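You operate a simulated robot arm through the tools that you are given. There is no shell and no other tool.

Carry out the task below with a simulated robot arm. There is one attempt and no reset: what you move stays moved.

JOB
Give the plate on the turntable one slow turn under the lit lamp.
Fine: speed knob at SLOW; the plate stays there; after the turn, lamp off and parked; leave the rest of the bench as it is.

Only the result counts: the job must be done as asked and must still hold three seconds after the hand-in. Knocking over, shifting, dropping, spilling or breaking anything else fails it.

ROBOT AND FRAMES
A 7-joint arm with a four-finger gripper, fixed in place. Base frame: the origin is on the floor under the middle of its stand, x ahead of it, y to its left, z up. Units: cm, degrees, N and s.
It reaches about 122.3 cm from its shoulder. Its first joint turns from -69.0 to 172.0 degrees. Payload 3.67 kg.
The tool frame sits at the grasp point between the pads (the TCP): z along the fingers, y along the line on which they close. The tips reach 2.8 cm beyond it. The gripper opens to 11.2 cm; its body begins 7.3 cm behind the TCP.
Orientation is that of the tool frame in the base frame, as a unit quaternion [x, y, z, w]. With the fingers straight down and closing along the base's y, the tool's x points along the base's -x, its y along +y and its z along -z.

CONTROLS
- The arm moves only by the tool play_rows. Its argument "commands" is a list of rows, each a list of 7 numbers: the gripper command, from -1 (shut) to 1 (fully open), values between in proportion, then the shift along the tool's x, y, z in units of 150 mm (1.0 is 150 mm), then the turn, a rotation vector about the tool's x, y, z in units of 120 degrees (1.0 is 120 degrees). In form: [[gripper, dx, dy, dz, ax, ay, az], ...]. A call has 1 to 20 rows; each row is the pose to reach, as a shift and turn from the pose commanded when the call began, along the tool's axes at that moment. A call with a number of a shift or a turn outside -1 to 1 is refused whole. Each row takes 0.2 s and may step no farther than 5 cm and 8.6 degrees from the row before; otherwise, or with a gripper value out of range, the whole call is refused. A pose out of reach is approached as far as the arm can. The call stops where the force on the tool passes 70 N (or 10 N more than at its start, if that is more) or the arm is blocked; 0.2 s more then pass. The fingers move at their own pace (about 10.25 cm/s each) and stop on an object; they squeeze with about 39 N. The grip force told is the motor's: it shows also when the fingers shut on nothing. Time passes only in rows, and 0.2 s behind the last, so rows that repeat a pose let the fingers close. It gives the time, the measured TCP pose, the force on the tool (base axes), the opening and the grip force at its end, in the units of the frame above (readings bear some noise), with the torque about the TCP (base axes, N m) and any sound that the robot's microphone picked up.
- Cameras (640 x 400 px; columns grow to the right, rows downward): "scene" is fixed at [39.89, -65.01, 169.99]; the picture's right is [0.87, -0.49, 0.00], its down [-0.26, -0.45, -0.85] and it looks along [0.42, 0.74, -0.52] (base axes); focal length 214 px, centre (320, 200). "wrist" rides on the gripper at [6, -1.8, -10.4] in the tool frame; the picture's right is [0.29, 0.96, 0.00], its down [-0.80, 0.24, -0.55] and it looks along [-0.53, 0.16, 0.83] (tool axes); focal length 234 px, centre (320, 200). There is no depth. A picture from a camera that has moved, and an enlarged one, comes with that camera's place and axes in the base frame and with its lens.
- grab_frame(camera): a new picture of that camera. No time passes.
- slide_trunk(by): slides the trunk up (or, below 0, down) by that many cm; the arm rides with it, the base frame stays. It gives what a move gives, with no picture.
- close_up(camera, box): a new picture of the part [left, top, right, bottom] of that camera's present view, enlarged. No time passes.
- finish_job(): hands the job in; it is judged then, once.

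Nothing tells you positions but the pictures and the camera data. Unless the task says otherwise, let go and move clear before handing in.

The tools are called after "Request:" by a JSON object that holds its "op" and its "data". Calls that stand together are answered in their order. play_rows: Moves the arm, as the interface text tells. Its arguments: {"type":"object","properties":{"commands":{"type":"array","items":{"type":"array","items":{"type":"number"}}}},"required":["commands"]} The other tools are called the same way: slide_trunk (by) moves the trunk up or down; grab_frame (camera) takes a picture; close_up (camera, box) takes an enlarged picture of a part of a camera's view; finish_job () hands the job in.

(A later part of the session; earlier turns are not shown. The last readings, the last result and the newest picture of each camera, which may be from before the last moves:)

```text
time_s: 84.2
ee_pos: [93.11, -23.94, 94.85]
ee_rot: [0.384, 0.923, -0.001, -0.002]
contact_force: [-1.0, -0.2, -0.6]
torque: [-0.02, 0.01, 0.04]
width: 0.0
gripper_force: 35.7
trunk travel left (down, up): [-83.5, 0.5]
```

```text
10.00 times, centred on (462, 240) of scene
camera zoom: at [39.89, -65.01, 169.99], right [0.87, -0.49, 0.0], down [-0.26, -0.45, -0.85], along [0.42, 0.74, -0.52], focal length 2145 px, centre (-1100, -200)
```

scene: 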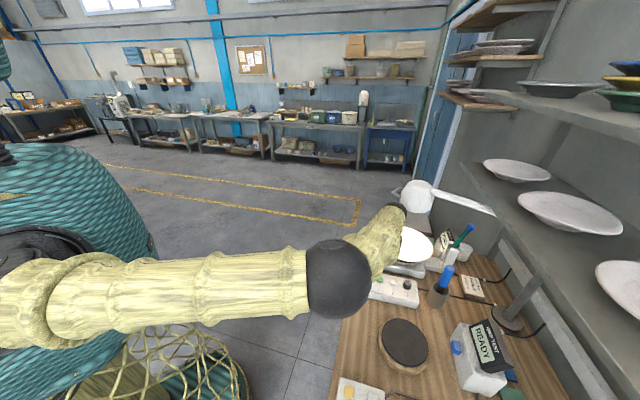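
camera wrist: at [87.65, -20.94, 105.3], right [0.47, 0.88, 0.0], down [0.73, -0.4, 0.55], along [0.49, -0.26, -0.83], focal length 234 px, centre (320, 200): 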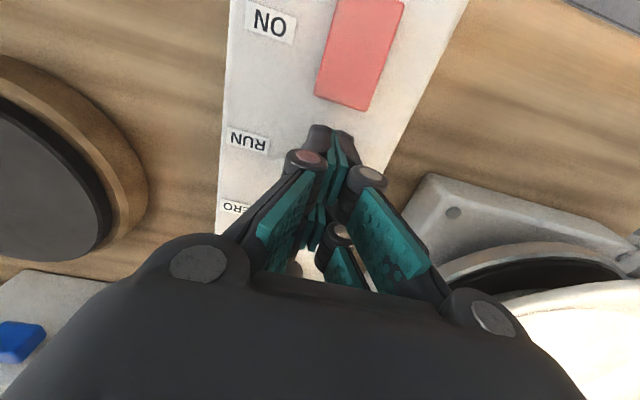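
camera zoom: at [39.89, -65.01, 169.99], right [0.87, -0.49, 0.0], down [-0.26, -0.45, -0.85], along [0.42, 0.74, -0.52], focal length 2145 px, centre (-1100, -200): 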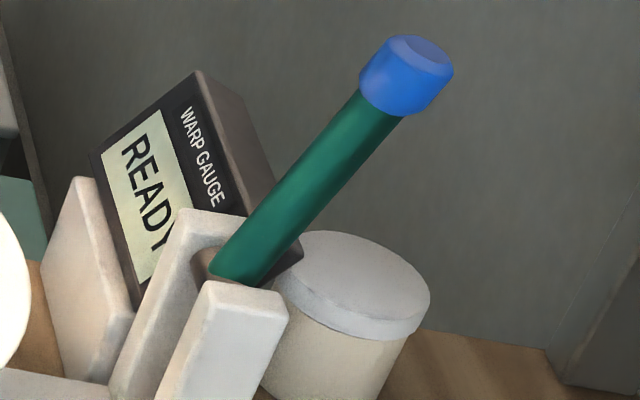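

The turn completed exactly: the mark is back where it began and the display reads READY (it stopped by itself). Lifting off RUN and heading back to the lamp's handle.

Request:
{"op": "play_rows", "data": {"commands": [[-1, 0, 0, -0.1, 0, 0, 0], [-1, 0, 0, -0.3, 0, 0, 0], [-1, 0, 0, -0.55, 0, 0, 0], [-1, 0, 0, -0.8, 0, 0, 0], [-1, 0, 0, -1, 0, 0, 0], [-1, 0, 0, -1, 0, 0, 0]]}}

Request:
{"op": "play_rows", "data": {"commands": [[-1, 0, 0, -0.25, 0, 0, 0], [-1, 0, 0, -0.5, 0, 0, 0], [-1, 0, 0, -0.75, 0, 0, 0], [-1, 0, 0, -1, 0, 0, 0], [-1, 0, 0, -1, 0, 0, 0]]}}

Request:
{"op": "play_rows", "data": {"commands": [[-1, 0.152, 0.152, -0.2, 0, 0, 0], [-1, 0.305, 0.305, -0.4, 0, 0, 0], [-1, 0.457, 0.457, -0.68, 0, 0, 0], [0, 0.457, 0.457, -0.68, 0, 0, 0.065], [1, 0.457, 0.457, -0.68, 0, 0, 0.13], [1, 0.457, 0.457, -0.68, 0, 0, 0.195], [1, 0.457, 0.457, -0.68, 0, 0, 0.26], [1, 0.457, 0.457, -0.68, 0, 0, 0.26]]}}

Request:
{"op": "grab_frame", "data": {"camera": "scene"}}

```text
time_s: 85.6
ee_pos: [93.04, -23.69, 109.86]
ee_rot: [0.383, 0.924, -0.001, -0.001]
contact_force: [1.0, 0.9, -0.6]
torque: [-0.02, 0.01, -0.01]
width: 0.0
gripper_force: 35.5
trunk travel left (down, up): [-83.5, 0.5]
```

```text
time_s: 86.8
ee_pos: [92.95, -23.9, 124.8]
ee_rot: [0.383, 0.924, 0.0, -0.001]
contact_force: [-0.2, -0.1, 0.5]
torque: [0.01, 0.04, 0.01]
width: 0.01
gripper_force: 35.5
trunk travel left (down, up): [-83.5, 0.5]
```

```text
refused: row 3 steps farther than a row can; nothing moved
```

```text
taken
```

scene: 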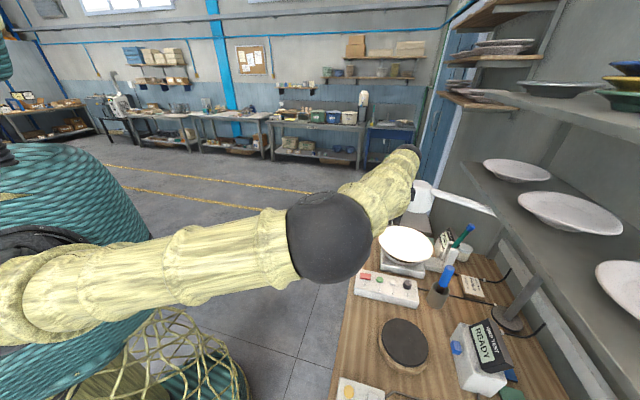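

One row was too long a step and was refused; resending with smaller steps.

Request:
{"op": "play_rows", "data": {"commands": [[-1, 0.115, 0.115, -0.17, 0, 0, 0], [-1, 0.23, 0.23, -0.34, 0, 0, 0], [-1, 0.345, 0.345, -0.51, 0, 0, 0], [-1, 0.457, 0.457, -0.68, 0, 0, 0], [0, 0.457, 0.457, -0.68, 0, 0, 0.065], [1, 0.457, 0.457, -0.68, 0, 0, 0.13], [1, 0.457, 0.457, -0.68, 0, 0, 0.195], [1, 0.457, 0.457, -0.68, 0, 0, 0.26], [1, 0.457, 0.457, -0.68, 0, 0, 0.26]]}}

Request:
{"op": "play_rows", "data": {"commands": [[1, 0, 0, 0, -0.052, 0, 0], [1, 0, 0, 0, -0.104, 0, 0], [1, 0, 0, 0, -0.156, 0, 0], [1, 0, 0, 0, -0.208, 0, 0], [1, 0, 0, 0, -0.208, 0, 0]]}}

Request:
{"op": "grab_frame", "data": {"camera": "wrist"}}

```text
time_s: 88.8
ee_pos: [93.07, -14.17, 135.1]
ee_rot: [0.619, 0.786, -0.001, -0.001]
contact_force: [0.1, -0.2, -0.2]
torque: [0.0, -0.01, -0.01]
width: 11.18
gripper_force: 0.0
trunk travel left (down, up): [-83.5, 0.5]
```

```text
time_s: 90.0
ee_pos: [93.15, -14.08, 134.94]
ee_rot: [0.603, 0.768, 0.169, 0.134]
contact_force: [1.9, 1.1, -1.0]
torque: [-0.01, 0.0, 0.0]
width: 11.19
gripper_force: 0.0
trunk travel left (down, up): [-83.5, 0.5]
```

```text
taken
camera wrist: at [86.02, -9.71, 143.75], right [0.78, 0.49, 0.4], down [0.17, -0.78, 0.6], along [0.61, -0.4, -0.69], focal length 234 px, centre (320, 200)
```

wrist: 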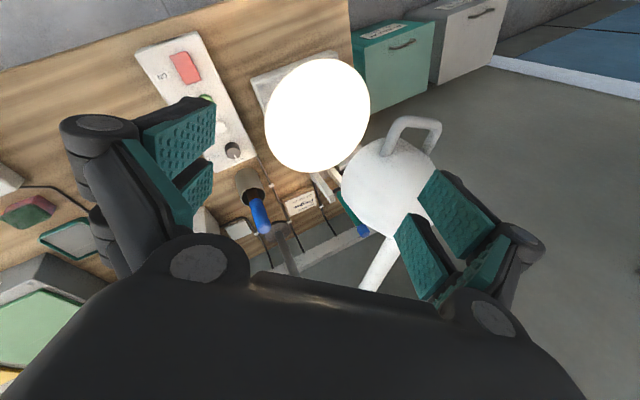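

Gripper matches the lamp's radial direction again. Moving over the handle, open.

Request:
{"op": "play_rows", "data": {"commands": [[1, 0.023, 0.214, 0.108, 0, 0, 0], [1, 0.046, 0.428, 0.215, 0, 0, 0], [1, 0.068, 0.643, 0.323, 0, 0, 0], [1, 0.091, 0.857, 0.43, 0, 0, 0], [1, 0.091, 0.857, 0.43, 0, 0, 0]]}}

Request:
{"op": "grab_frame", "data": {"camera": "wrist"}}

```text
time_s: 91.2
ee_pos: [106.54, -9.54, 134.69]
ee_rot: [0.603, 0.768, 0.171, 0.133]
contact_force: [0.4, -0.9, -0.2]
torque: [0.06, -0.03, 0.05]
width: 11.19
gripper_force: 0.0
trunk travel left (down, up): [-83.5, 0.5]
```

```text
taken
camera wrist: at [99.39, -5.23, 143.5], right [0.78, 0.48, 0.41], down [0.17, -0.78, 0.6], along [0.61, -0.4, -0.69], focal length 234 px, centre (320, 200)
```

wrist: 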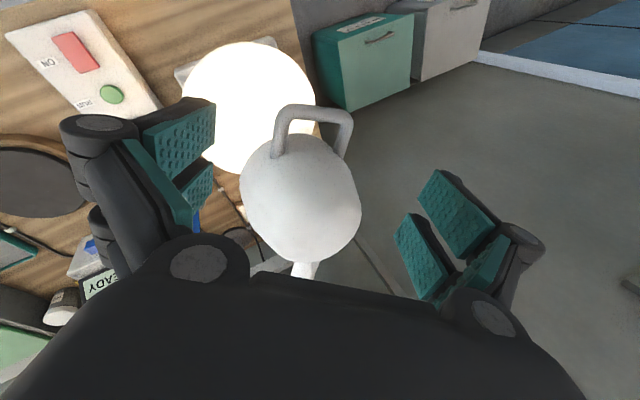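

Request:
{"op": "play_rows", "data": {"commands": [[1, 0, 0, 0.2, 0, 0, 0], [1, 0, 0, 0.4, 0, 0, 0], [1, 0, 0, 0.6, 0, 0, 0], [1, 0, 0, 0.78, 0, 0, 0], [1, 0, 0, 0.9, 0, 0, 0], [1, 0, 0, 0.9, 0, 0, 0]]}}

Request:
{"op": "grab_frame", "data": {"camera": "wrist"}}

Request:
{"op": "close_up", "data": {"camera": "scene", "box": [340, 160, 540, 310]}}

```text
time_s: 92.6
ee_pos: [112.27, -8.16, 122.42]
ee_rot: [0.604, 0.768, 0.169, 0.133]
contact_force: [-0.2, 0.4, -0.3]
torque: [-0.01, 0.01, -0.01]
width: 11.24
gripper_force: 0.1
trunk travel left (down, up): [-83.5, 0.5]
```

```text
taken
camera wrist: at [105.11, -3.77, 131.14], right [0.78, 0.49, 0.4], down [0.17, -0.78, 0.6], along [0.61, -0.4, -0.69], focal length 234 px, centre (320, 200)
```

wrist: 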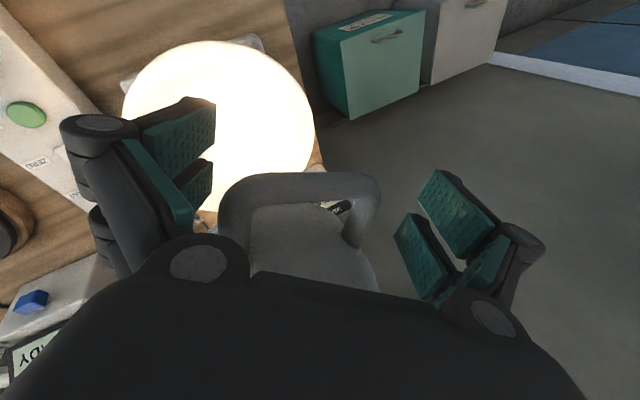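

```text
2.67 times, centred on (440, 235) of scene
camera zoom: at [39.89, -65.01, 169.99], right [0.87, -0.49, 0.0], down [-0.26, -0.45, -0.85], along [0.42, 0.74, -0.52], focal length 572 px, centre (0, 107)
```

zoom: 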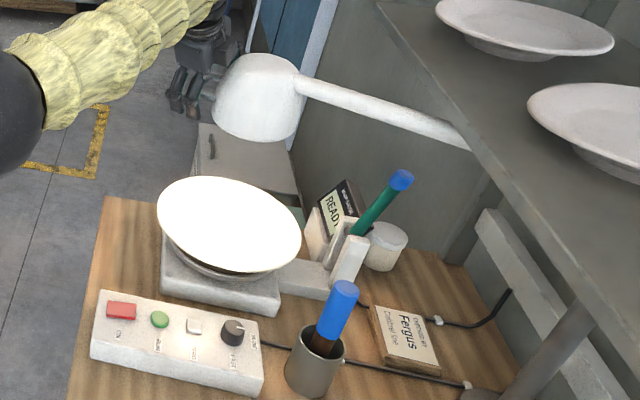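

Handle is caged again. Swinging the lamp back along the arc (counter-clockwise), 16° per step.

Request:
{"op": "play_rows", "data": {"commands": [[0.9, 0, 0, 0, 0, 0, 0], [0.9, -0.0021, -0.1107, -0.0517, 0, 0.007, -0.0151], [0.9, -0.0085, -0.2212, -0.1033, 0, 0.0141, -0.0302], [0.9, -0.0192, -0.3315, -0.1548, 0, 0.0212, -0.0453], [0.9, -0.0341, -0.4413, -0.206, 0, 0.0282, -0.0604], [0.9, -0.0532, -0.5507, -0.2571, 0, 0.0353, -0.0755], [0.9, -0.0765, -0.6593, -0.3078, 0, 0.0423, -0.0906], [0.9, -0.104, -0.7671, -0.3581, 0, 0.0494, -0.1057], [0.9, -0.1356, -0.8741, -0.4081, 0, 0.0564, -0.1208], [0.9, -0.1356, -0.8741, -0.4081, 0, 0.0564, -0.1208]]}}

Request:
{"op": "grab_frame", "data": {"camera": "wrist"}}

Request:
{"op": "grab_frame", "data": {"camera": "scene"}}

```text
time_s: 94.8
ee_pos: [98.77, -13.4, 122.53]
ee_rot: [0.489, 0.845, 0.187, 0.108]
contact_force: [0.2, 1.1, -0.2]
torque: [-0.03, -0.04, 0.02]
width: 10.73
gripper_force: 1.4
trunk travel left (down, up): [-83.5, 0.5]
```

```text
taken
camera wrist: at [90.64, -11.2, 131.22], right [0.61, 0.68, 0.4], down [0.38, -0.7, 0.6], along [0.69, -0.21, -0.69], focal length 234 px, centre (320, 200)
```

wrist: 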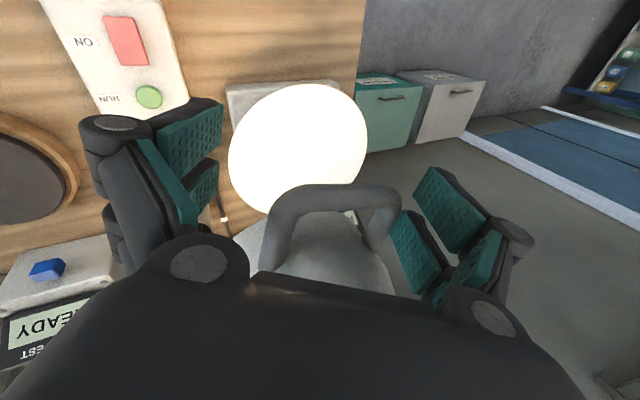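

```text
taken
```

scene: 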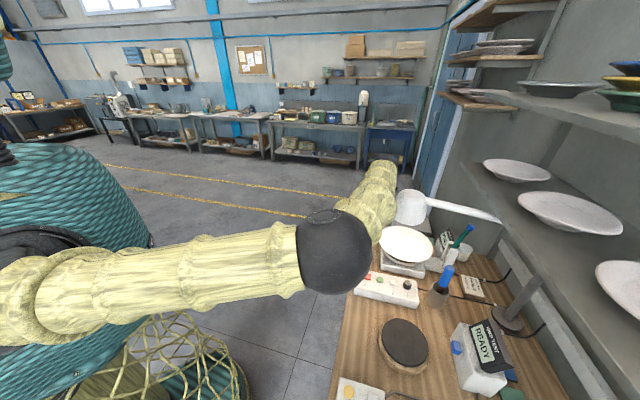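

Request:
{"op": "play_rows", "data": {"commands": [[0.9, -0.0021, -0.1107, -0.0517, 0, 0.007, -0.0151], [0.9, -0.0085, -0.2212, -0.1033, 0, 0.0141, -0.0302], [0.9, -0.0192, -0.3315, -0.1548, 0, 0.0212, -0.0453], [0.9, -0.0341, -0.4413, -0.206, 0, 0.0282, -0.0604], [0.9, -0.0532, -0.5507, -0.2571, 0, 0.0353, -0.0755], [0.9, -0.0765, -0.6593, -0.3078, 0, 0.0423, -0.0906], [0.9, -0.104, -0.7671, -0.3581, 0, 0.0494, -0.1057], [0.9, -0.1356, -0.8741, -0.4081, 0, 0.0564, -0.1208], [0.9, -0.1356, -0.8741, -0.4081, 0, 0.0564, -0.1208]]}}

Request:
{"op": "grab_frame", "data": {"camera": "wrist"}}

Request:
{"op": "grab_frame", "data": {"camera": "scene"}}

```text
time_s: 96.8
ee_pos: [87.24, -22.41, 122.46]
ee_rot: [0.367, 0.905, 0.2, 0.08]
contact_force: [-0.6, -0.6, 0.3]
torque: [0.01, 0.05, -0.04]
width: 10.62
gripper_force: 0.0
trunk travel left (down, up): [-83.5, 0.5]
```

```text
taken
camera wrist: at [78.81, -22.52, 131.08], right [0.4, 0.82, 0.4], down [0.56, -0.57, 0.6], along [0.72, -0.01, -0.69], focal length 234 px, centre (320, 200)
```

wrist: 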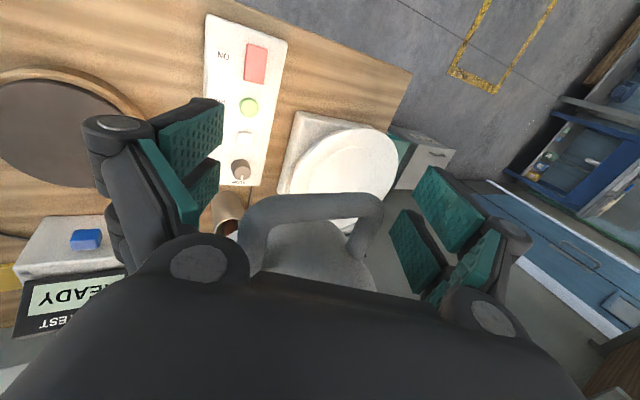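

```text
taken
```

scene: 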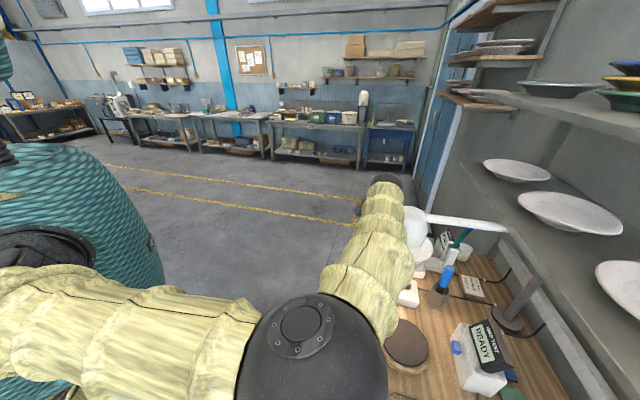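

Lamp follows well (hand at ~136°). Straightening the lean back to vertical here.

Request:
{"op": "play_rows", "data": {"commands": [[0.9, 0, 0, 0, 0.052, 0, 0], [0.9, 0, 0, 0, 0.104, 0, 0], [0.9, 0, 0, 0, 0.156, 0, 0], [0.9, 0, 0, 0, 0.208, 0, 0], [0.9, 0, 0, 0, 0.208, 0, 0]]}}

Request:
{"op": "grab_frame", "data": {"camera": "wrist"}}

```text
time_s: 98.0
ee_pos: [87.18, -22.69, 122.47]
ee_rot: [0.376, 0.927, 0.001, 0.0]
contact_force: [-0.4, -0.6, 0.4]
torque: [0.0, 0.0, -0.03]
width: 10.62
gripper_force: 0.1
trunk travel left (down, up): [-83.5, 0.5]
```

```text
taken
camera wrist: at [81.64, -19.75, 132.92], right [0.46, 0.89, 0.0], down [0.74, -0.39, 0.55], along [0.49, -0.26, -0.83], focal length 234 px, centre (320, 200)
```

wrist: 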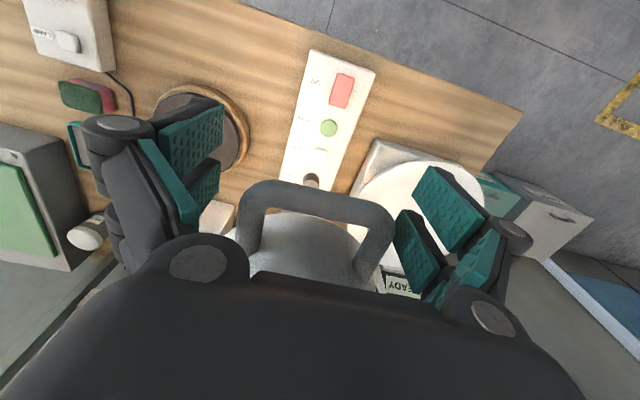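

Request:
{"op": "play_rows", "data": {"commands": [[0.9, -0.0021, -0.1217, 0, 0, 0, -0.0167], [0.9, -0.0085, -0.2432, 0, 0, 0, -0.0333], [0.9, -0.0191, -0.3645, 0, 0, 0, -0.05], [0.9, -0.0339, -0.4853, 0, 0, 0, -0.0667], [0.9, -0.053, -0.6055, 0, 0, 0, -0.0833], [0.9, -0.0762, -0.7249, 0, 0, 0, -0.1], [0.9, -0.1036, -0.8435, 0, 0, 0, -0.1167], [0.9, -0.1351, -0.9611, 0, 0, 0, -0.1333], [0.9, -0.1351, -0.9611, 0, 0, 0, -0.1333]]}}

Request:
{"op": "grab_frame", "data": {"camera": "wrist"}}

Request:
{"op": "grab_frame", "data": {"camera": "scene"}}

```text
time_s: 100.0
ee_pos: [78.63, -34.09, 122.34]
ee_rot: [0.244, 0.97, -0.001, -0.001]
contact_force: [-0.3, 0.1, 0.7]
torque: [-0.03, 0.0, -0.02]
width: 10.65
gripper_force: 0.1
trunk travel left (down, up): [-83.5, 0.5]
```

```text
taken
camera wrist: at [72.62, -32.86, 132.84], right [0.2, 0.98, 0.0], down [0.82, -0.17, 0.55], along [0.54, -0.11, -0.83], focal length 234 px, centre (320, 200)
```

wrist: 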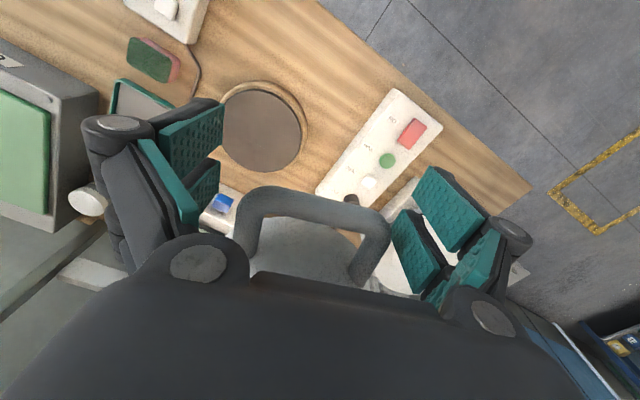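

```text
taken
```

scene: 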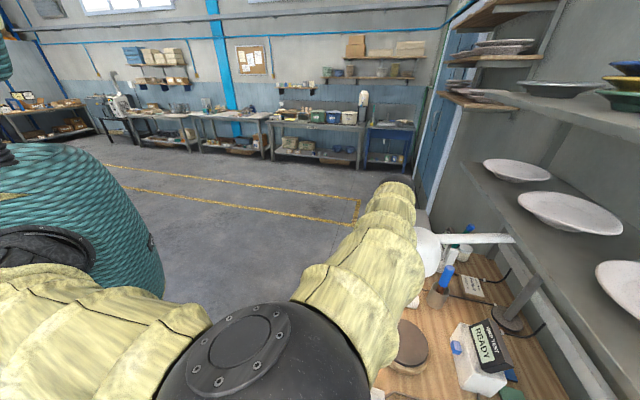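

Request:
{"op": "play_rows", "data": {"commands": [[0.9, -0.0021, -0.1217, 0, 0, 0, -0.0167], [0.9, -0.0085, -0.2432, 0, 0, 0, -0.0333], [0.9, -0.0191, -0.3645, 0, 0, 0, -0.05], [0.9, -0.0339, -0.4853, 0, 0, 0, -0.0667], [0.9, -0.053, -0.6055, 0, 0, 0, -0.0833], [0.9, -0.0762, -0.7249, 0, 0, 0, -0.1], [0.9, -0.1036, -0.8435, 0, 0, 0, -0.1167], [0.9, -0.1351, -0.9611, 0, 0, 0, -0.1333], [0.9, -0.1351, -0.9611, 0, 0, 0, -0.1333]]}}

Request:
{"op": "play_rows", "data": {"commands": [[0.9, -0.0021, -0.1217, 0, 0, 0, -0.0167], [0.9, -0.0085, -0.2432, 0, 0, 0, -0.0333], [0.9, -0.0191, -0.3645, 0, 0, 0, -0.05], [0.9, -0.026, -0.4249, 0, 0, 0, -0.0583], [0.9, -0.026, -0.4249, 0, 0, 0, -0.0583]]}}

Request:
{"op": "grab_frame", "data": {"camera": "wrist"}}

Request:
{"op": "grab_frame", "data": {"camera": "scene"}}

```text
time_s: 102.0
ee_pos: [73.6, -47.85, 122.42]
ee_rot: [0.107, 0.994, -0.001, 0.0]
contact_force: [-0.2, 0.2, 0.0]
torque: [0.0, 0.02, -0.03]
width: 10.66
gripper_force: 0.0
trunk travel left (down, up): [-83.5, 0.5]
```

```text
time_s: 103.2
ee_pos: [72.59, -54.14, 122.3]
ee_rot: [0.047, 0.999, 0.0, 0.0]
contact_force: [-0.5, 0.3, 0.9]
torque: [-0.01, 0.01, -0.04]
width: 10.65
gripper_force: 0.1
trunk travel left (down, up): [-83.5, 0.5]
```

```text
taken
camera wrist: at [66.53, -55.33, 132.88], right [-0.2, 0.98, 0.0], down [0.82, 0.17, 0.55], along [0.54, 0.11, -0.83], focal length 234 px, centre (320, 200)
```

wrist: 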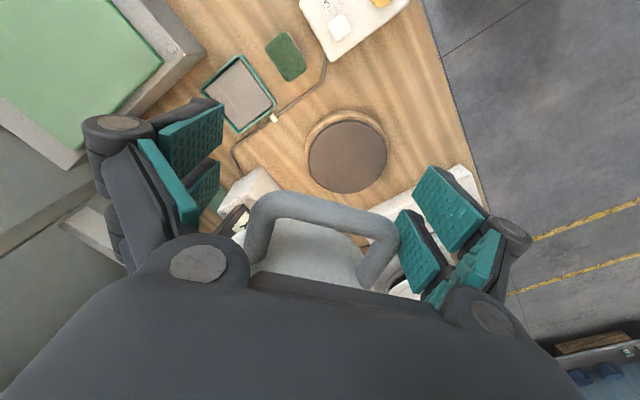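

```text
taken
```

scene: 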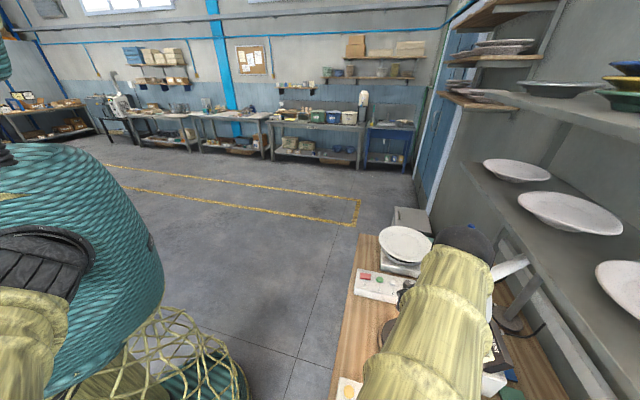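

Handle at ~174°, parked angle is ~196°. Leaning the gripper +35° again (to go under the shelf edge), then tightening the cage slightly.

Request:
{"op": "play_rows", "data": {"commands": [[0.9, 0, 0, 0, 0.0583, 0, 0], [0.9, 0, 0, 0, 0.1167, 0, 0], [0.9, 0, 0, 0, 0.175, 0, 0], [0.9, 0, 0, 0, 0.2333, 0, 0], [0.9, 0, 0, 0, 0.2917, 0, 0], [0.55, 0, 0, 0, 0.2917, 0, 0], [0.55, 0, 0, 0, 0.2917, 0, 0]]}}

Request:
{"op": "grab_frame", "data": {"camera": "wrist"}}

Request:
{"op": "grab_frame", "data": {"camera": "scene"}}

```text
time_s: 104.8
ee_pos: [72.63, -54.23, 122.37]
ee_rot: [0.044, 0.952, -0.301, -0.015]
contact_force: [0.1, 0.4, 0.8]
torque: [-0.04, 0.01, -0.04]
width: 8.68
gripper_force: 0.0
trunk travel left (down, up): [-83.5, 0.5]
```

```text
taken
camera wrist: at [67.12, -49.12, 131.97], right [-0.22, 0.81, -0.55], down [0.84, 0.44, 0.31], along [0.49, -0.39, -0.77], focal length 234 px, centre (320, 200)
```

wrist: 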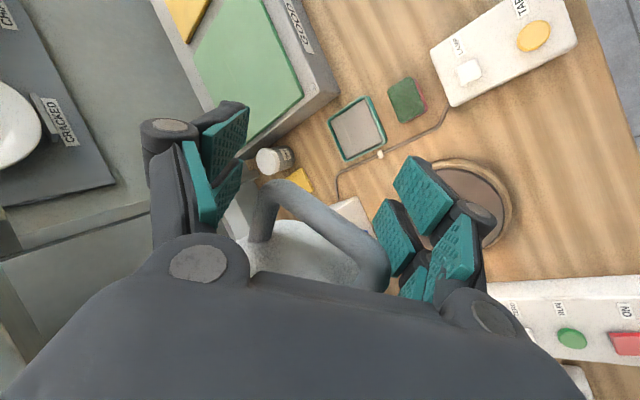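

```text
taken
```

scene: 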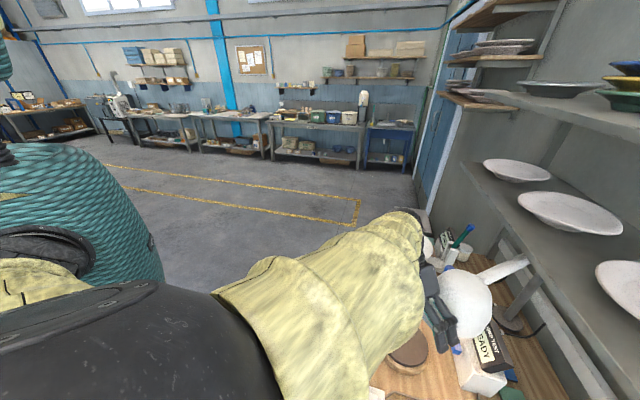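

Lean set and cage snug. Continuing the arc back toward park by 16°.

Request:
{"op": "play_rows", "data": {"commands": [[0.55, -0.0021, -0.1, 0.0702, 0, -0.0096, -0.0136], [0.55, -0.0085, -0.1998, 0.1403, 0, -0.0192, -0.0272], [0.55, -0.0192, -0.2995, 0.2102, 0, -0.0287, -0.0408], [0.55, -0.0341, -0.3987, 0.2799, 0, -0.0383, -0.0544], [0.55, -0.0532, -0.4975, 0.3492, 0, -0.0479, -0.068], [0.55, -0.0765, -0.5956, 0.4181, 0, -0.0575, -0.0816], [0.55, -0.104, -0.693, 0.4865, 0, -0.067, -0.0952], [0.55, -0.1356, -0.7896, 0.5543, 0, -0.0766, -0.1088], [0.55, -0.1356, -0.7896, 0.5543, 0, -0.0766, -0.1088]]}}

Request:
{"op": "grab_frame", "data": {"camera": "wrist"}}

Request:
{"op": "grab_frame", "data": {"camera": "scene"}}

```text
time_s: 106.8
ee_pos: [73.19, -68.71, 122.43]
ee_rot: [-0.09, 0.95, -0.299, 0.028]
contact_force: [0.6, -0.5, 0.3]
torque: [-0.02, 0.02, -0.01]
width: 8.7
gripper_force: 0.1
trunk travel left (down, up): [-83.5, 0.5]
```

```text
taken
camera wrist: at [66.57, -65.54, 131.97], right [-0.43, 0.72, -0.55], down [0.69, 0.65, 0.32], along [0.58, -0.24, -0.77], focal length 234 px, centre (320, 200)
```

wrist: 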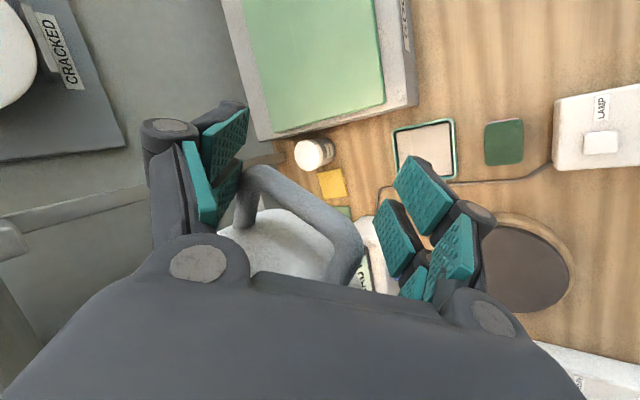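

```text
taken
```

scene: 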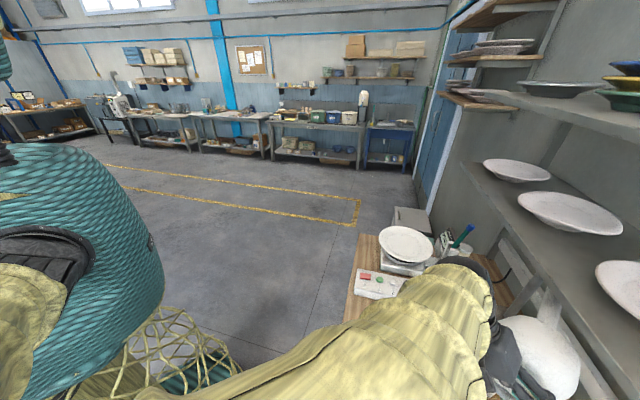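

Handle now at ~190.5°, park at ~196.3°. Doing the last 5.8° slowly.

Request:
{"op": "play_rows", "data": {"commands": [[0.55, -0.0005, -0.05, 0.0351, 0, -0.0048, -0.0068], [0.55, -0.0021, -0.1, 0.0702, 0, -0.0096, -0.0136], [0.55, -0.0048, -0.15, 0.1053, 0, -0.0144, -0.0204], [0.55, -0.0085, -0.1998, 0.1403, 0, -0.0192, -0.0272], [0.55, -0.0133, -0.2497, 0.1753, 0, -0.0239, -0.034], [0.55, -0.0155, -0.2696, 0.1892, 0, -0.0259, -0.0367], [0.55, -0.0179, -0.2895, 0.2032, 0, -0.0278, -0.0394], [0.55, -0.0179, -0.2895, 0.2032, 0, -0.0278, -0.0394]]}}

Request:
{"op": "grab_frame", "data": {"camera": "wrist"}}

Request:
{"op": "grab_frame", "data": {"camera": "scene"}}

```text
time_s: 108.6
ee_pos: [74.35, -73.95, 122.26]
ee_rot: [-0.137, 0.944, -0.297, 0.044]
contact_force: [-0.4, -0.2, 1.0]
torque: [0.01, 0.02, 0.01]
width: 8.68
gripper_force: 0.0
trunk travel left (down, up): [-83.5, 0.5]
```

```text
taken
camera wrist: at [67.41, -71.43, 131.94], right [-0.5, 0.67, -0.55], down [0.62, 0.72, 0.32], along [0.61, -0.18, -0.77], focal length 234 px, centre (320, 200)
```

wrist: 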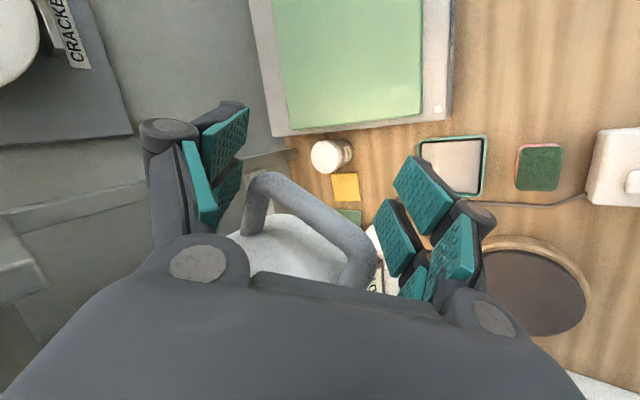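

```text
taken
```

scene: 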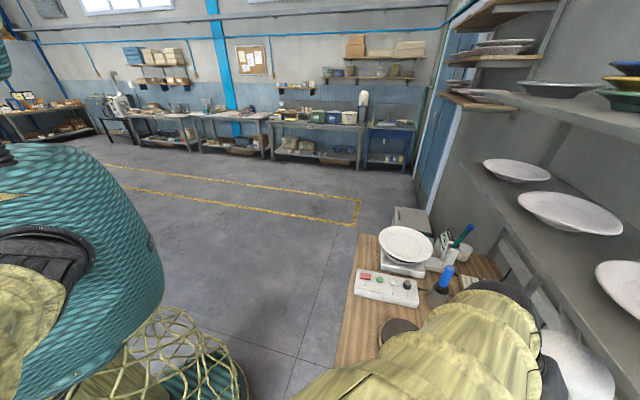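

Handle is within ~0.6° of its original place. Opening and sliding out radially so I can compare with the original picture.

Request:
{"op": "play_rows", "data": {"commands": [[0.8, 0, 0, 0, 0, 0, 0], [1, 0, 0, 0, 0, 0, 0], [1, 0.1, 0, 0, 0, 0, 0], [1, 0.25, 0, 0, 0, 0, 0], [1, 0.45, 0, 0, 0, 0, 0], [1, 0.65, 0, 0, 0, 0, 0], [1, 0.82, 0, 0, 0, 0, 0], [1, 0.82, 0, 0, 0, 0, 0]]}}

Request:
{"op": "grab_frame", "data": {"camera": "wrist"}}

Request:
{"op": "grab_frame", "data": {"camera": "scene"}}

```text
time_s: 110.4
ee_pos: [62.83, -77.65, 122.45]
ee_rot: [-0.137, 0.944, -0.297, 0.043]
contact_force: [-0.1, 0.2, -0.6]
torque: [-0.01, -0.01, 0.0]
width: 11.22
gripper_force: 0.1
trunk travel left (down, up): [-83.5, 0.5]
```

```text
taken
camera wrist: at [55.87, -74.96, 132.09], right [-0.5, 0.67, -0.55], down [0.62, 0.72, 0.32], along [0.61, -0.18, -0.77], focal length 234 px, centre (320, 200)
```

wrist: 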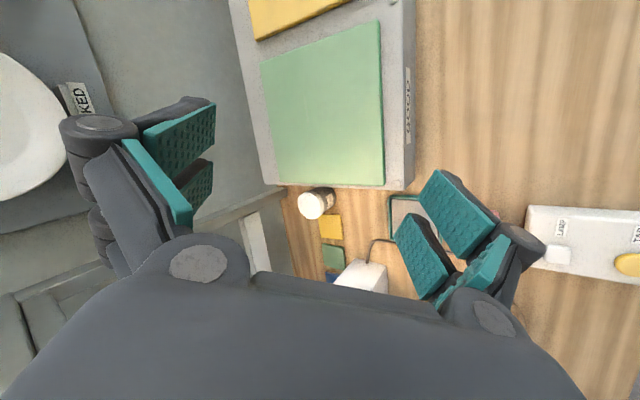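

```text
taken
```

scene: 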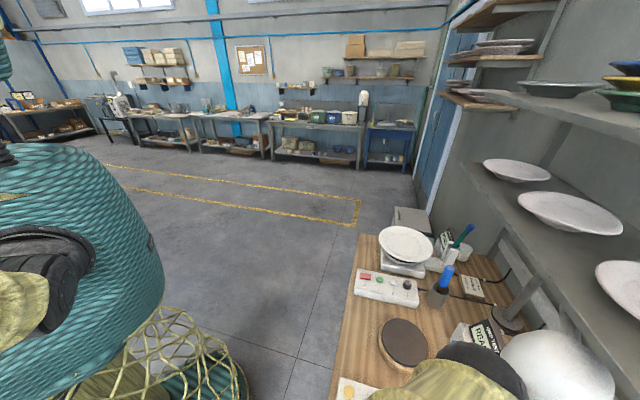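

Now out of the handle. Comparing the lamp's position with the original view.

Request:
{"op": "close_up", "data": {"camera": "scene", "box": [480, 300, 640, 400]}}

Request:
{"op": "close_up", "data": {"camera": "scene", "box": [320, 200, 640, 400]}}

```text
4.00 times, centred on (560, 350) of scene
camera zoom: at [39.89, -65.01, 169.99], right [0.87, -0.49, 0.0], down [-0.26, -0.45, -0.85], along [0.42, 0.74, -0.52], focal length 858 px, centre (-640, -400)
```

zoom: 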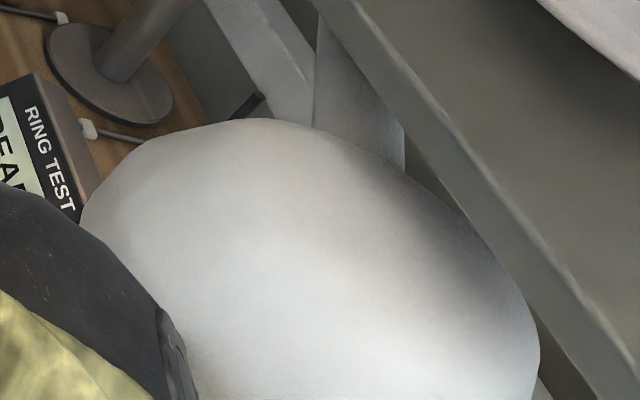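

```text
2.00 times, centred on (480, 300) of scene
camera zoom: at [39.89, -65.01, 169.99], right [0.87, -0.49, 0.0], down [-0.26, -0.45, -0.85], along [0.42, 0.74, -0.52], focal length 429 px, centre (0, 0)
```

zoom: 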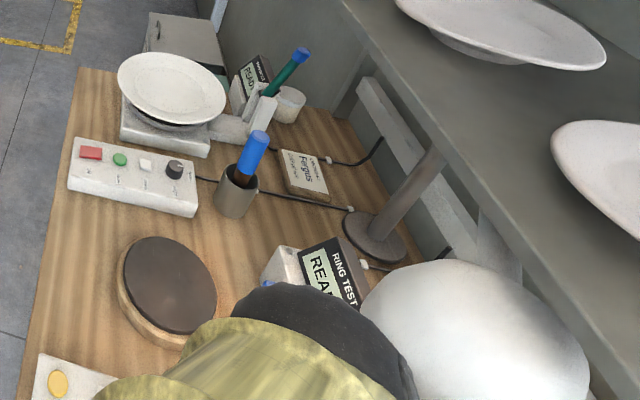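

The shade outline matches the original picture almost pixel for pixel, so it's parked. Now retreat, straighten up, and go to the LAMP button to switch it off.

Request:
{"op": "play_rows", "data": {"commands": [[1, 0, 0, -0.2, 0, 0, 0], [1, 0, 0, -0.4, 0, 0, 0], [0.5, 0, 0, -0.6, 0, 0, 0], [0, 0, 0, -0.8, 0, 0, 0], [-0.5, 0, 0, -0.8, 0, 0, 0]]}}

Request:
{"op": "play_rows", "data": {"commands": [[-1, 0, 0, 0, 0, 0.0286, 0.041], [-1, 0, 0, 0, 0, 0.0573, 0.082], [-1, 0, 0, 0, 0, 0.0859, 0.123], [-1, 0, 0, 0, 0, 0.1193, 0.1708], [-1, 0, 0, 0, 0, 0.1193, 0.1708]]}}

Request:
{"op": "grab_frame", "data": {"camera": "wrist"}}

Request:
{"op": "grab_frame", "data": {"camera": "scene"}}

```text
time_s: 111.6
ee_pos: [60.57, -71.25, 132.14]
ee_rot: [-0.137, 0.945, -0.295, 0.042]
contact_force: [-0.4, 0.2, 0.1]
torque: [0.03, -0.02, 0.05]
width: 2.81
gripper_force: 0.0
trunk travel left (down, up): [-83.5, 0.5]
```

```text
time_s: 112.8
ee_pos: [60.65, -70.98, 132.24]
ee_rot: [0.071, 0.951, -0.299, -0.023]
contact_force: [-0.5, -0.1, -0.1]
torque: [-0.02, -0.04, 0.03]
width: 0.0
gripper_force: 36.0
trunk travel left (down, up): [-83.5, 0.5]
```

```text
taken
camera wrist: at [55.47, -65.75, 141.87], right [-0.17, 0.82, -0.55], down [0.86, 0.39, 0.32], along [0.47, -0.42, -0.77], focal length 234 px, centre (320, 200)
```

wrist: 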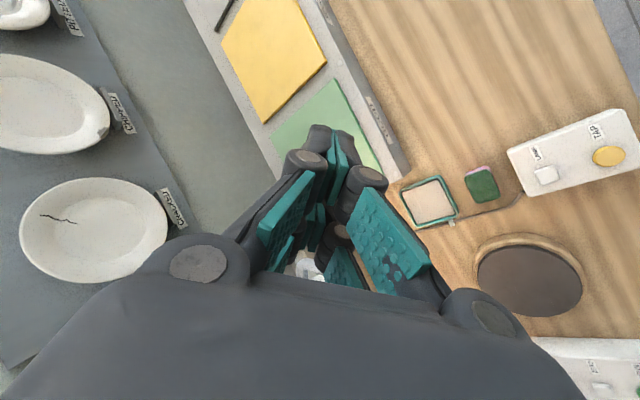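

```text
taken
```

scene: 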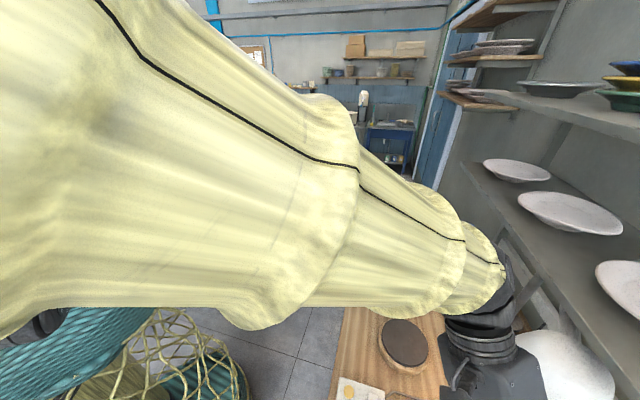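

Request:
{"op": "play_rows", "data": {"commands": [[-1, 0, 0.05, -0.03, -0.0583, 0, 0], [-1, 0, 0.1, -0.07, -0.1167, 0, 0], [-1, 0, 0.15, -0.1, -0.175, 0, 0], [-1, 0, 0.2, -0.14, -0.2333, 0, 0], [-1, 0, 0.25, -0.17, -0.2917, 0, 0], [-1, 0, 0.25, -0.17, -0.2917, 0, 0]]}}

Request:
{"op": "play_rows", "data": {"commands": [[-1, 0, 0.15, 0, 0, 0, 0.06], [-1, 0, 0.3, 0, 0, 0, 0.12], [-1, 0, 0.45, 0, 0, 0, 0.18], [-1, 0, 0.6, 0, 0, 0, 0.24], [-1, 0, 0.75, 0, 0, 0, 0.3], [-1, 0, 0.75, 0, 0, 0, 0.3]]}}

Request:
{"op": "grab_frame", "data": {"camera": "wrist"}}

Request:
{"op": "grab_frame", "data": {"camera": "scene"}}

```text
time_s: 114.2
ee_pos: [61.69, -65.84, 132.5]
ee_rot: [0.074, 0.997, -0.001, 0.0]
contact_force: [0.5, 0.6, 0.1]
torque: [0.01, 0.0, 0.02]
width: 0.0
gripper_force: 35.9
out of reach, approached as far as the arm can: row 5, 6
trunk travel left (down, up): [-83.5, 0.5]
```

```text
time_s: 115.6
ee_pos: [63.51, -55.14, 132.18]
ee_rot: [0.379, 0.925, 0.0, 0.0]
contact_force: [-0.7, -0.3, -0.2]
torque: [-0.01, -0.03, -0.01]
width: 0.0
gripper_force: 36.0
trunk travel left (down, up): [-83.5, 0.5]
```

```text
taken
camera wrist: at [57.92, -52.14, 142.57], right [0.47, 0.88, 0.0], down [0.74, -0.39, 0.55], along [0.49, -0.26, -0.83], focal length 234 px, centre (320, 200)
```

wrist: 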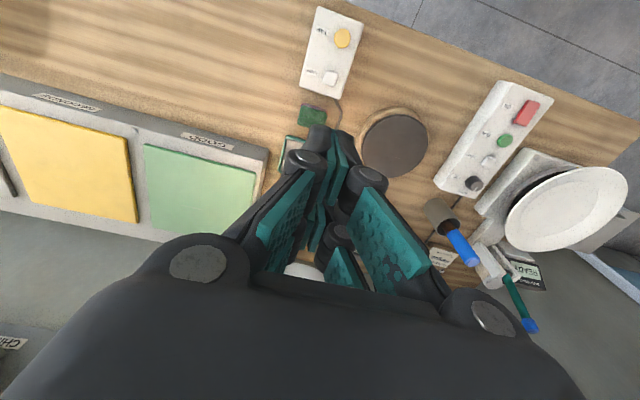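

```text
taken
```

scene: 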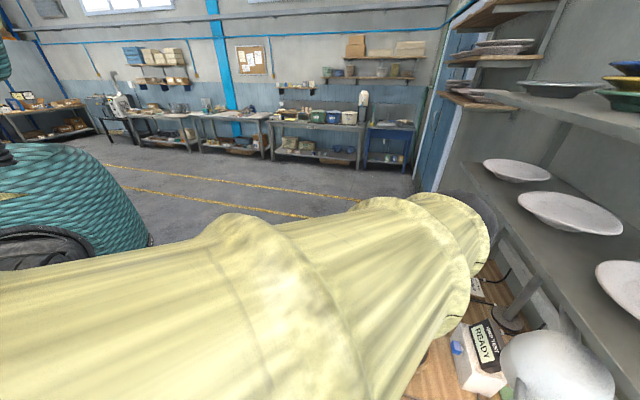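

Upright again, above the LAMP area. Checking whether the lamp is still lit before pressing.

Request:
{"op": "close_up", "data": {"camera": "scene", "box": [440, 290, 640, 400]}}

Request:
{"op": "close_up", "data": {"camera": "wrist", "box": [200, 90, 520, 290]}}

```text
3.20 times, centred on (540, 345) of scene
camera zoom: at [39.89, -65.01, 169.99], right [0.87, -0.49, 0.0], down [-0.26, -0.45, -0.85], along [0.42, 0.74, -0.52], focal length 686 px, centre (-384, -264)
```

zoom: 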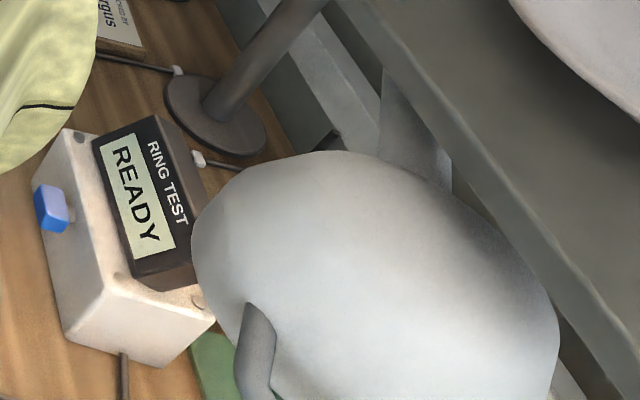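

```text
2.00 times, centred on (360, 190) of wrist
camera zoom: at [57.92, -52.14, 142.57], right [0.47, 0.88, 0.0], down [0.74, -0.39, 0.55], along [0.49, -0.26, -0.83], focal length 468 px, centre (240, 220)
```

zoom: 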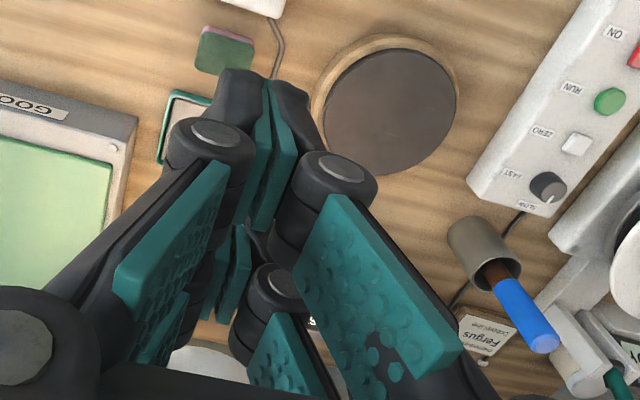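

The lamp is still lit (the ring tester's side glows). Lining up over LAMP and descending.

Request:
{"op": "play_rows", "data": {"commands": [[-1, 0.055, 0.057, 0.2, 0, 0, 0], [-1, 0.109, 0.114, 0.4, 0, 0, 0], [-1, 0.109, 0.114, 0.7, 0, 0, 0], [-1, 0.109, 0.114, 1, 0, 0, 0], [-1, 0.109, 0.114, 1, 0, 0, 0]]}}

Request:
{"op": "play_rows", "data": {"commands": [[-1, 0, 0, 0.25, 0, 0, 0], [-1, 0, 0, 0.5, 0, 0, 0], [-1, 0, 0, 0.75, 0, 0, 0], [-1, 0, 0, 1, 0, 0, 0], [-1, 0, 0, 1, 0, 0, 0]]}}

Request:
{"op": "grab_frame", "data": {"camera": "wrist"}}

Request:
{"op": "grab_frame", "data": {"camera": "scene"}}

```text
time_s: 116.8
ee_pos: [63.43, -52.73, 117.23]
ee_rot: [0.379, 0.925, 0.001, 0.0]
contact_force: [0.0, -0.5, 0.3]
torque: [-0.04, -0.02, 0.0]
width: 0.0
gripper_force: 35.8
trunk travel left (down, up): [-83.5, 0.5]
```

```text
time_s: 118.0
ee_pos: [63.4, -52.65, 102.18]
ee_rot: [0.379, 0.925, -0.001, 0.001]
contact_force: [0.6, 0.3, 0.1]
torque: [-0.02, -0.02, 0.01]
width: 0.0
gripper_force: 36.2
trunk travel left (down, up): [-83.5, 0.5]
```

```text
taken
camera wrist: at [57.8, -49.66, 112.58], right [0.47, 0.89, 0.0], down [0.74, -0.39, 0.56], along [0.49, -0.26, -0.83], focal length 234 px, centre (320, 200)
```

wrist: 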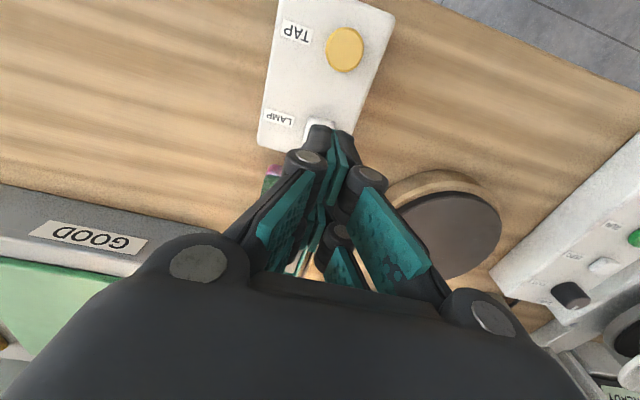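

```text
taken
```

scene: 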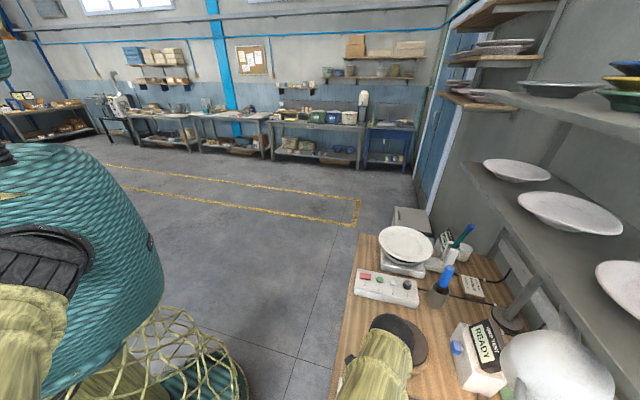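

Request:
{"op": "play_rows", "data": {"commands": [[-1, 0.0, 0.005, 0.2, 0, 0, 0], [-1, 0.0, 0.005, 0.38, 0, 0, 0], [-1, 0.0, 0.005, 0.46, 0, 0, 0], [-1, 0.0, 0.005, 0.51, 0, 0, 0]]}}

Request:
{"op": "play_rows", "data": {"commands": [[-1, 0, 0, 0.02, 0, 0, 0], [-1, 0, 0, 0.04, 0, 0, 0]]}}

Request:
{"op": "play_rows", "data": {"commands": [[-1, 0, 0, 0.015, 0, 0, 0], [-1, 0, 0, 0.03, 0, 0, 0]]}}

```text
time_s: 119.0
ee_pos: [63.49, -52.66, 94.44]
ee_rot: [0.379, 0.926, 0.001, -0.001]
contact_force: [-0.1, 0.3, 0.0]
torque: [-0.03, -0.01, 0.0]
width: 0.03
gripper_force: 35.9
trunk travel left (down, up): [-83.5, 0.5]
```

```text
time_s: 119.6
ee_pos: [63.45, -52.68, 93.73]
ee_rot: [0.379, 0.925, 0.001, 0.0]
contact_force: [0.1, 0.0, 0.1]
torque: [0.01, 0.01, 0.0]
width: 0.0
gripper_force: 35.5
trunk travel left (down, up): [-83.5, 0.5]
```

```text
time_s: 120.2
ee_pos: [63.56, -52.71, 93.4]
ee_rot: [0.379, 0.925, 0.001, 0.0]
contact_force: [0.4, -0.5, 1.7]
torque: [-0.01, -0.02, 0.01]
width: 0.59
gripper_force: 35.7
trunk travel left (down, up): [-83.5, 0.5]
```

Request:
{"op": "play_rows", "data": {"commands": [[-1, 0, 0, 0.01, 0, 0, 0], [-1, 0, 0, 0.02, 0, 0, 0]]}}

Request:
{"op": "close_up", "data": {"camera": "scene", "box": [440, 290, 640, 400]}}

```text
time_s: 120.8
ee_pos: [63.43, -52.68, 93.16]
ee_rot: [0.378, 0.926, 0.0, 0.0]
contact_force: [0.0, -0.9, 3.1]
torque: [-0.02, 0.0, -0.01]
width: 0.59
gripper_force: 36.2
trunk travel left (down, up): [-83.5, 0.5]
heard: click
```

```text
3.20 times, centred on (540, 345) of scene
camera zoom: at [39.89, -65.01, 169.99], right [0.87, -0.49, 0.0], down [-0.26, -0.45, -0.85], along [0.42, 0.74, -0.52], focal length 686 px, centre (-384, -264)
```

zoom: 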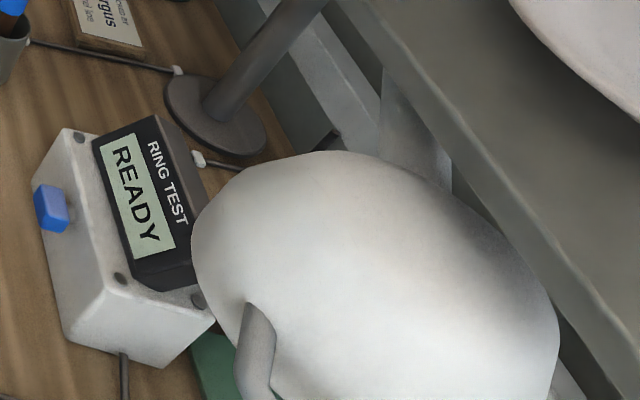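

Click — the lamp is off (the ring tester is grey again). Raising clear and verifying the whole bench against the original views.

Request:
{"op": "play_rows", "data": {"commands": [[-1, 0, 0, -0.05, 0, 0, 0], [-1, 0, 0, -0.2, 0, 0, 0], [-1, 0, 0, -0.4, 0, 0, 0], [-1, 0, 0, -0.65, 0, 0, 0], [-1, 0, 0, -0.9, 0, 0, 0], [-1, 0, 0, -1, 0, 0, 0], [-1, 0, 0, -1, 0, 0, 0]]}}

Request:
{"op": "play_rows", "data": {"commands": [[-1, 0, 0, -0.25, 0, 0, 0], [-1, 0, 0, -0.5, 0, 0, 0], [-1, 0, 0, -0.75, 0, 0, 0], [-1, 0, 0, -1, 0, 0, 0], [-1, 0, 0, -1, 0, 0, 0]]}}

Request:
{"op": "play_rows", "data": {"commands": [[-1, 0.25, 0, -0.1, 0, 0, 0], [-1, 0.5, 0, -0.2, 0, 0, 0], [-1, 0.75, 0, -0.3, 0, 0, 0], [-1, 1, 0, -0.4, 0, 0, 0], [-1, 1, 0, -0.4, 0, 0, 0]]}}

Request:
{"op": "grab_frame", "data": {"camera": "scene"}}

Request:
{"op": "grab_frame", "data": {"camera": "wrist"}}

```text
time_s: 122.4
ee_pos: [63.44, -52.62, 108.18]
ee_rot: [0.378, 0.926, 0.0, 0.0]
contact_force: [0.2, 0.1, 1.2]
torque: [0.02, -0.03, 0.02]
width: 0.01
gripper_force: 36.1
trunk travel left (down, up): [-83.5, 0.5]
```

```text
time_s: 123.6
ee_pos: [63.6, -52.5, 123.02]
ee_rot: [0.379, 0.926, 0.0, -0.001]
contact_force: [-0.3, -0.8, 0.1]
torque: [0.01, 0.04, -0.01]
width: 0.0
gripper_force: 35.7
trunk travel left (down, up): [-83.5, 0.5]
```

```text
time_s: 124.8
ee_pos: [52.72, -42.27, 129.01]
ee_rot: [0.378, 0.926, 0.0, 0.0]
contact_force: [1.6, 0.5, 0.7]
torque: [0.01, -0.01, 0.03]
width: 0.01
gripper_force: 35.6
trunk travel left (down, up): [-83.5, 0.5]
```

```text
taken
```

scene: 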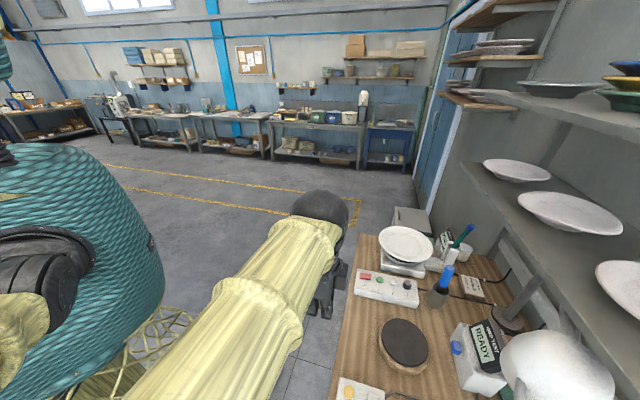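

```text
taken
camera wrist: at [47.3, -39.39, 139.43], right [0.47, 0.88, 0.0], down [0.74, -0.39, 0.55], along [0.49, -0.26, -0.83], focal length 234 px, centre (320, 200)
```

wrist: 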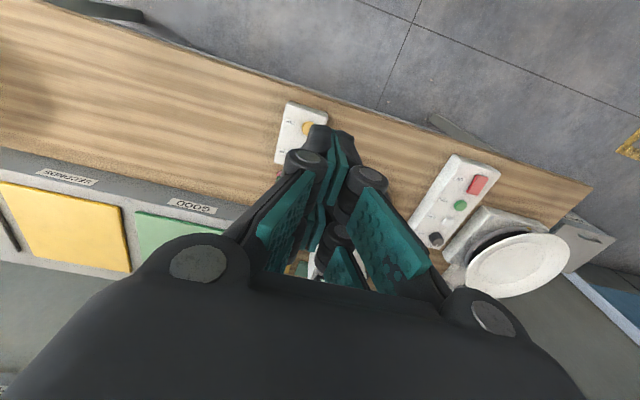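

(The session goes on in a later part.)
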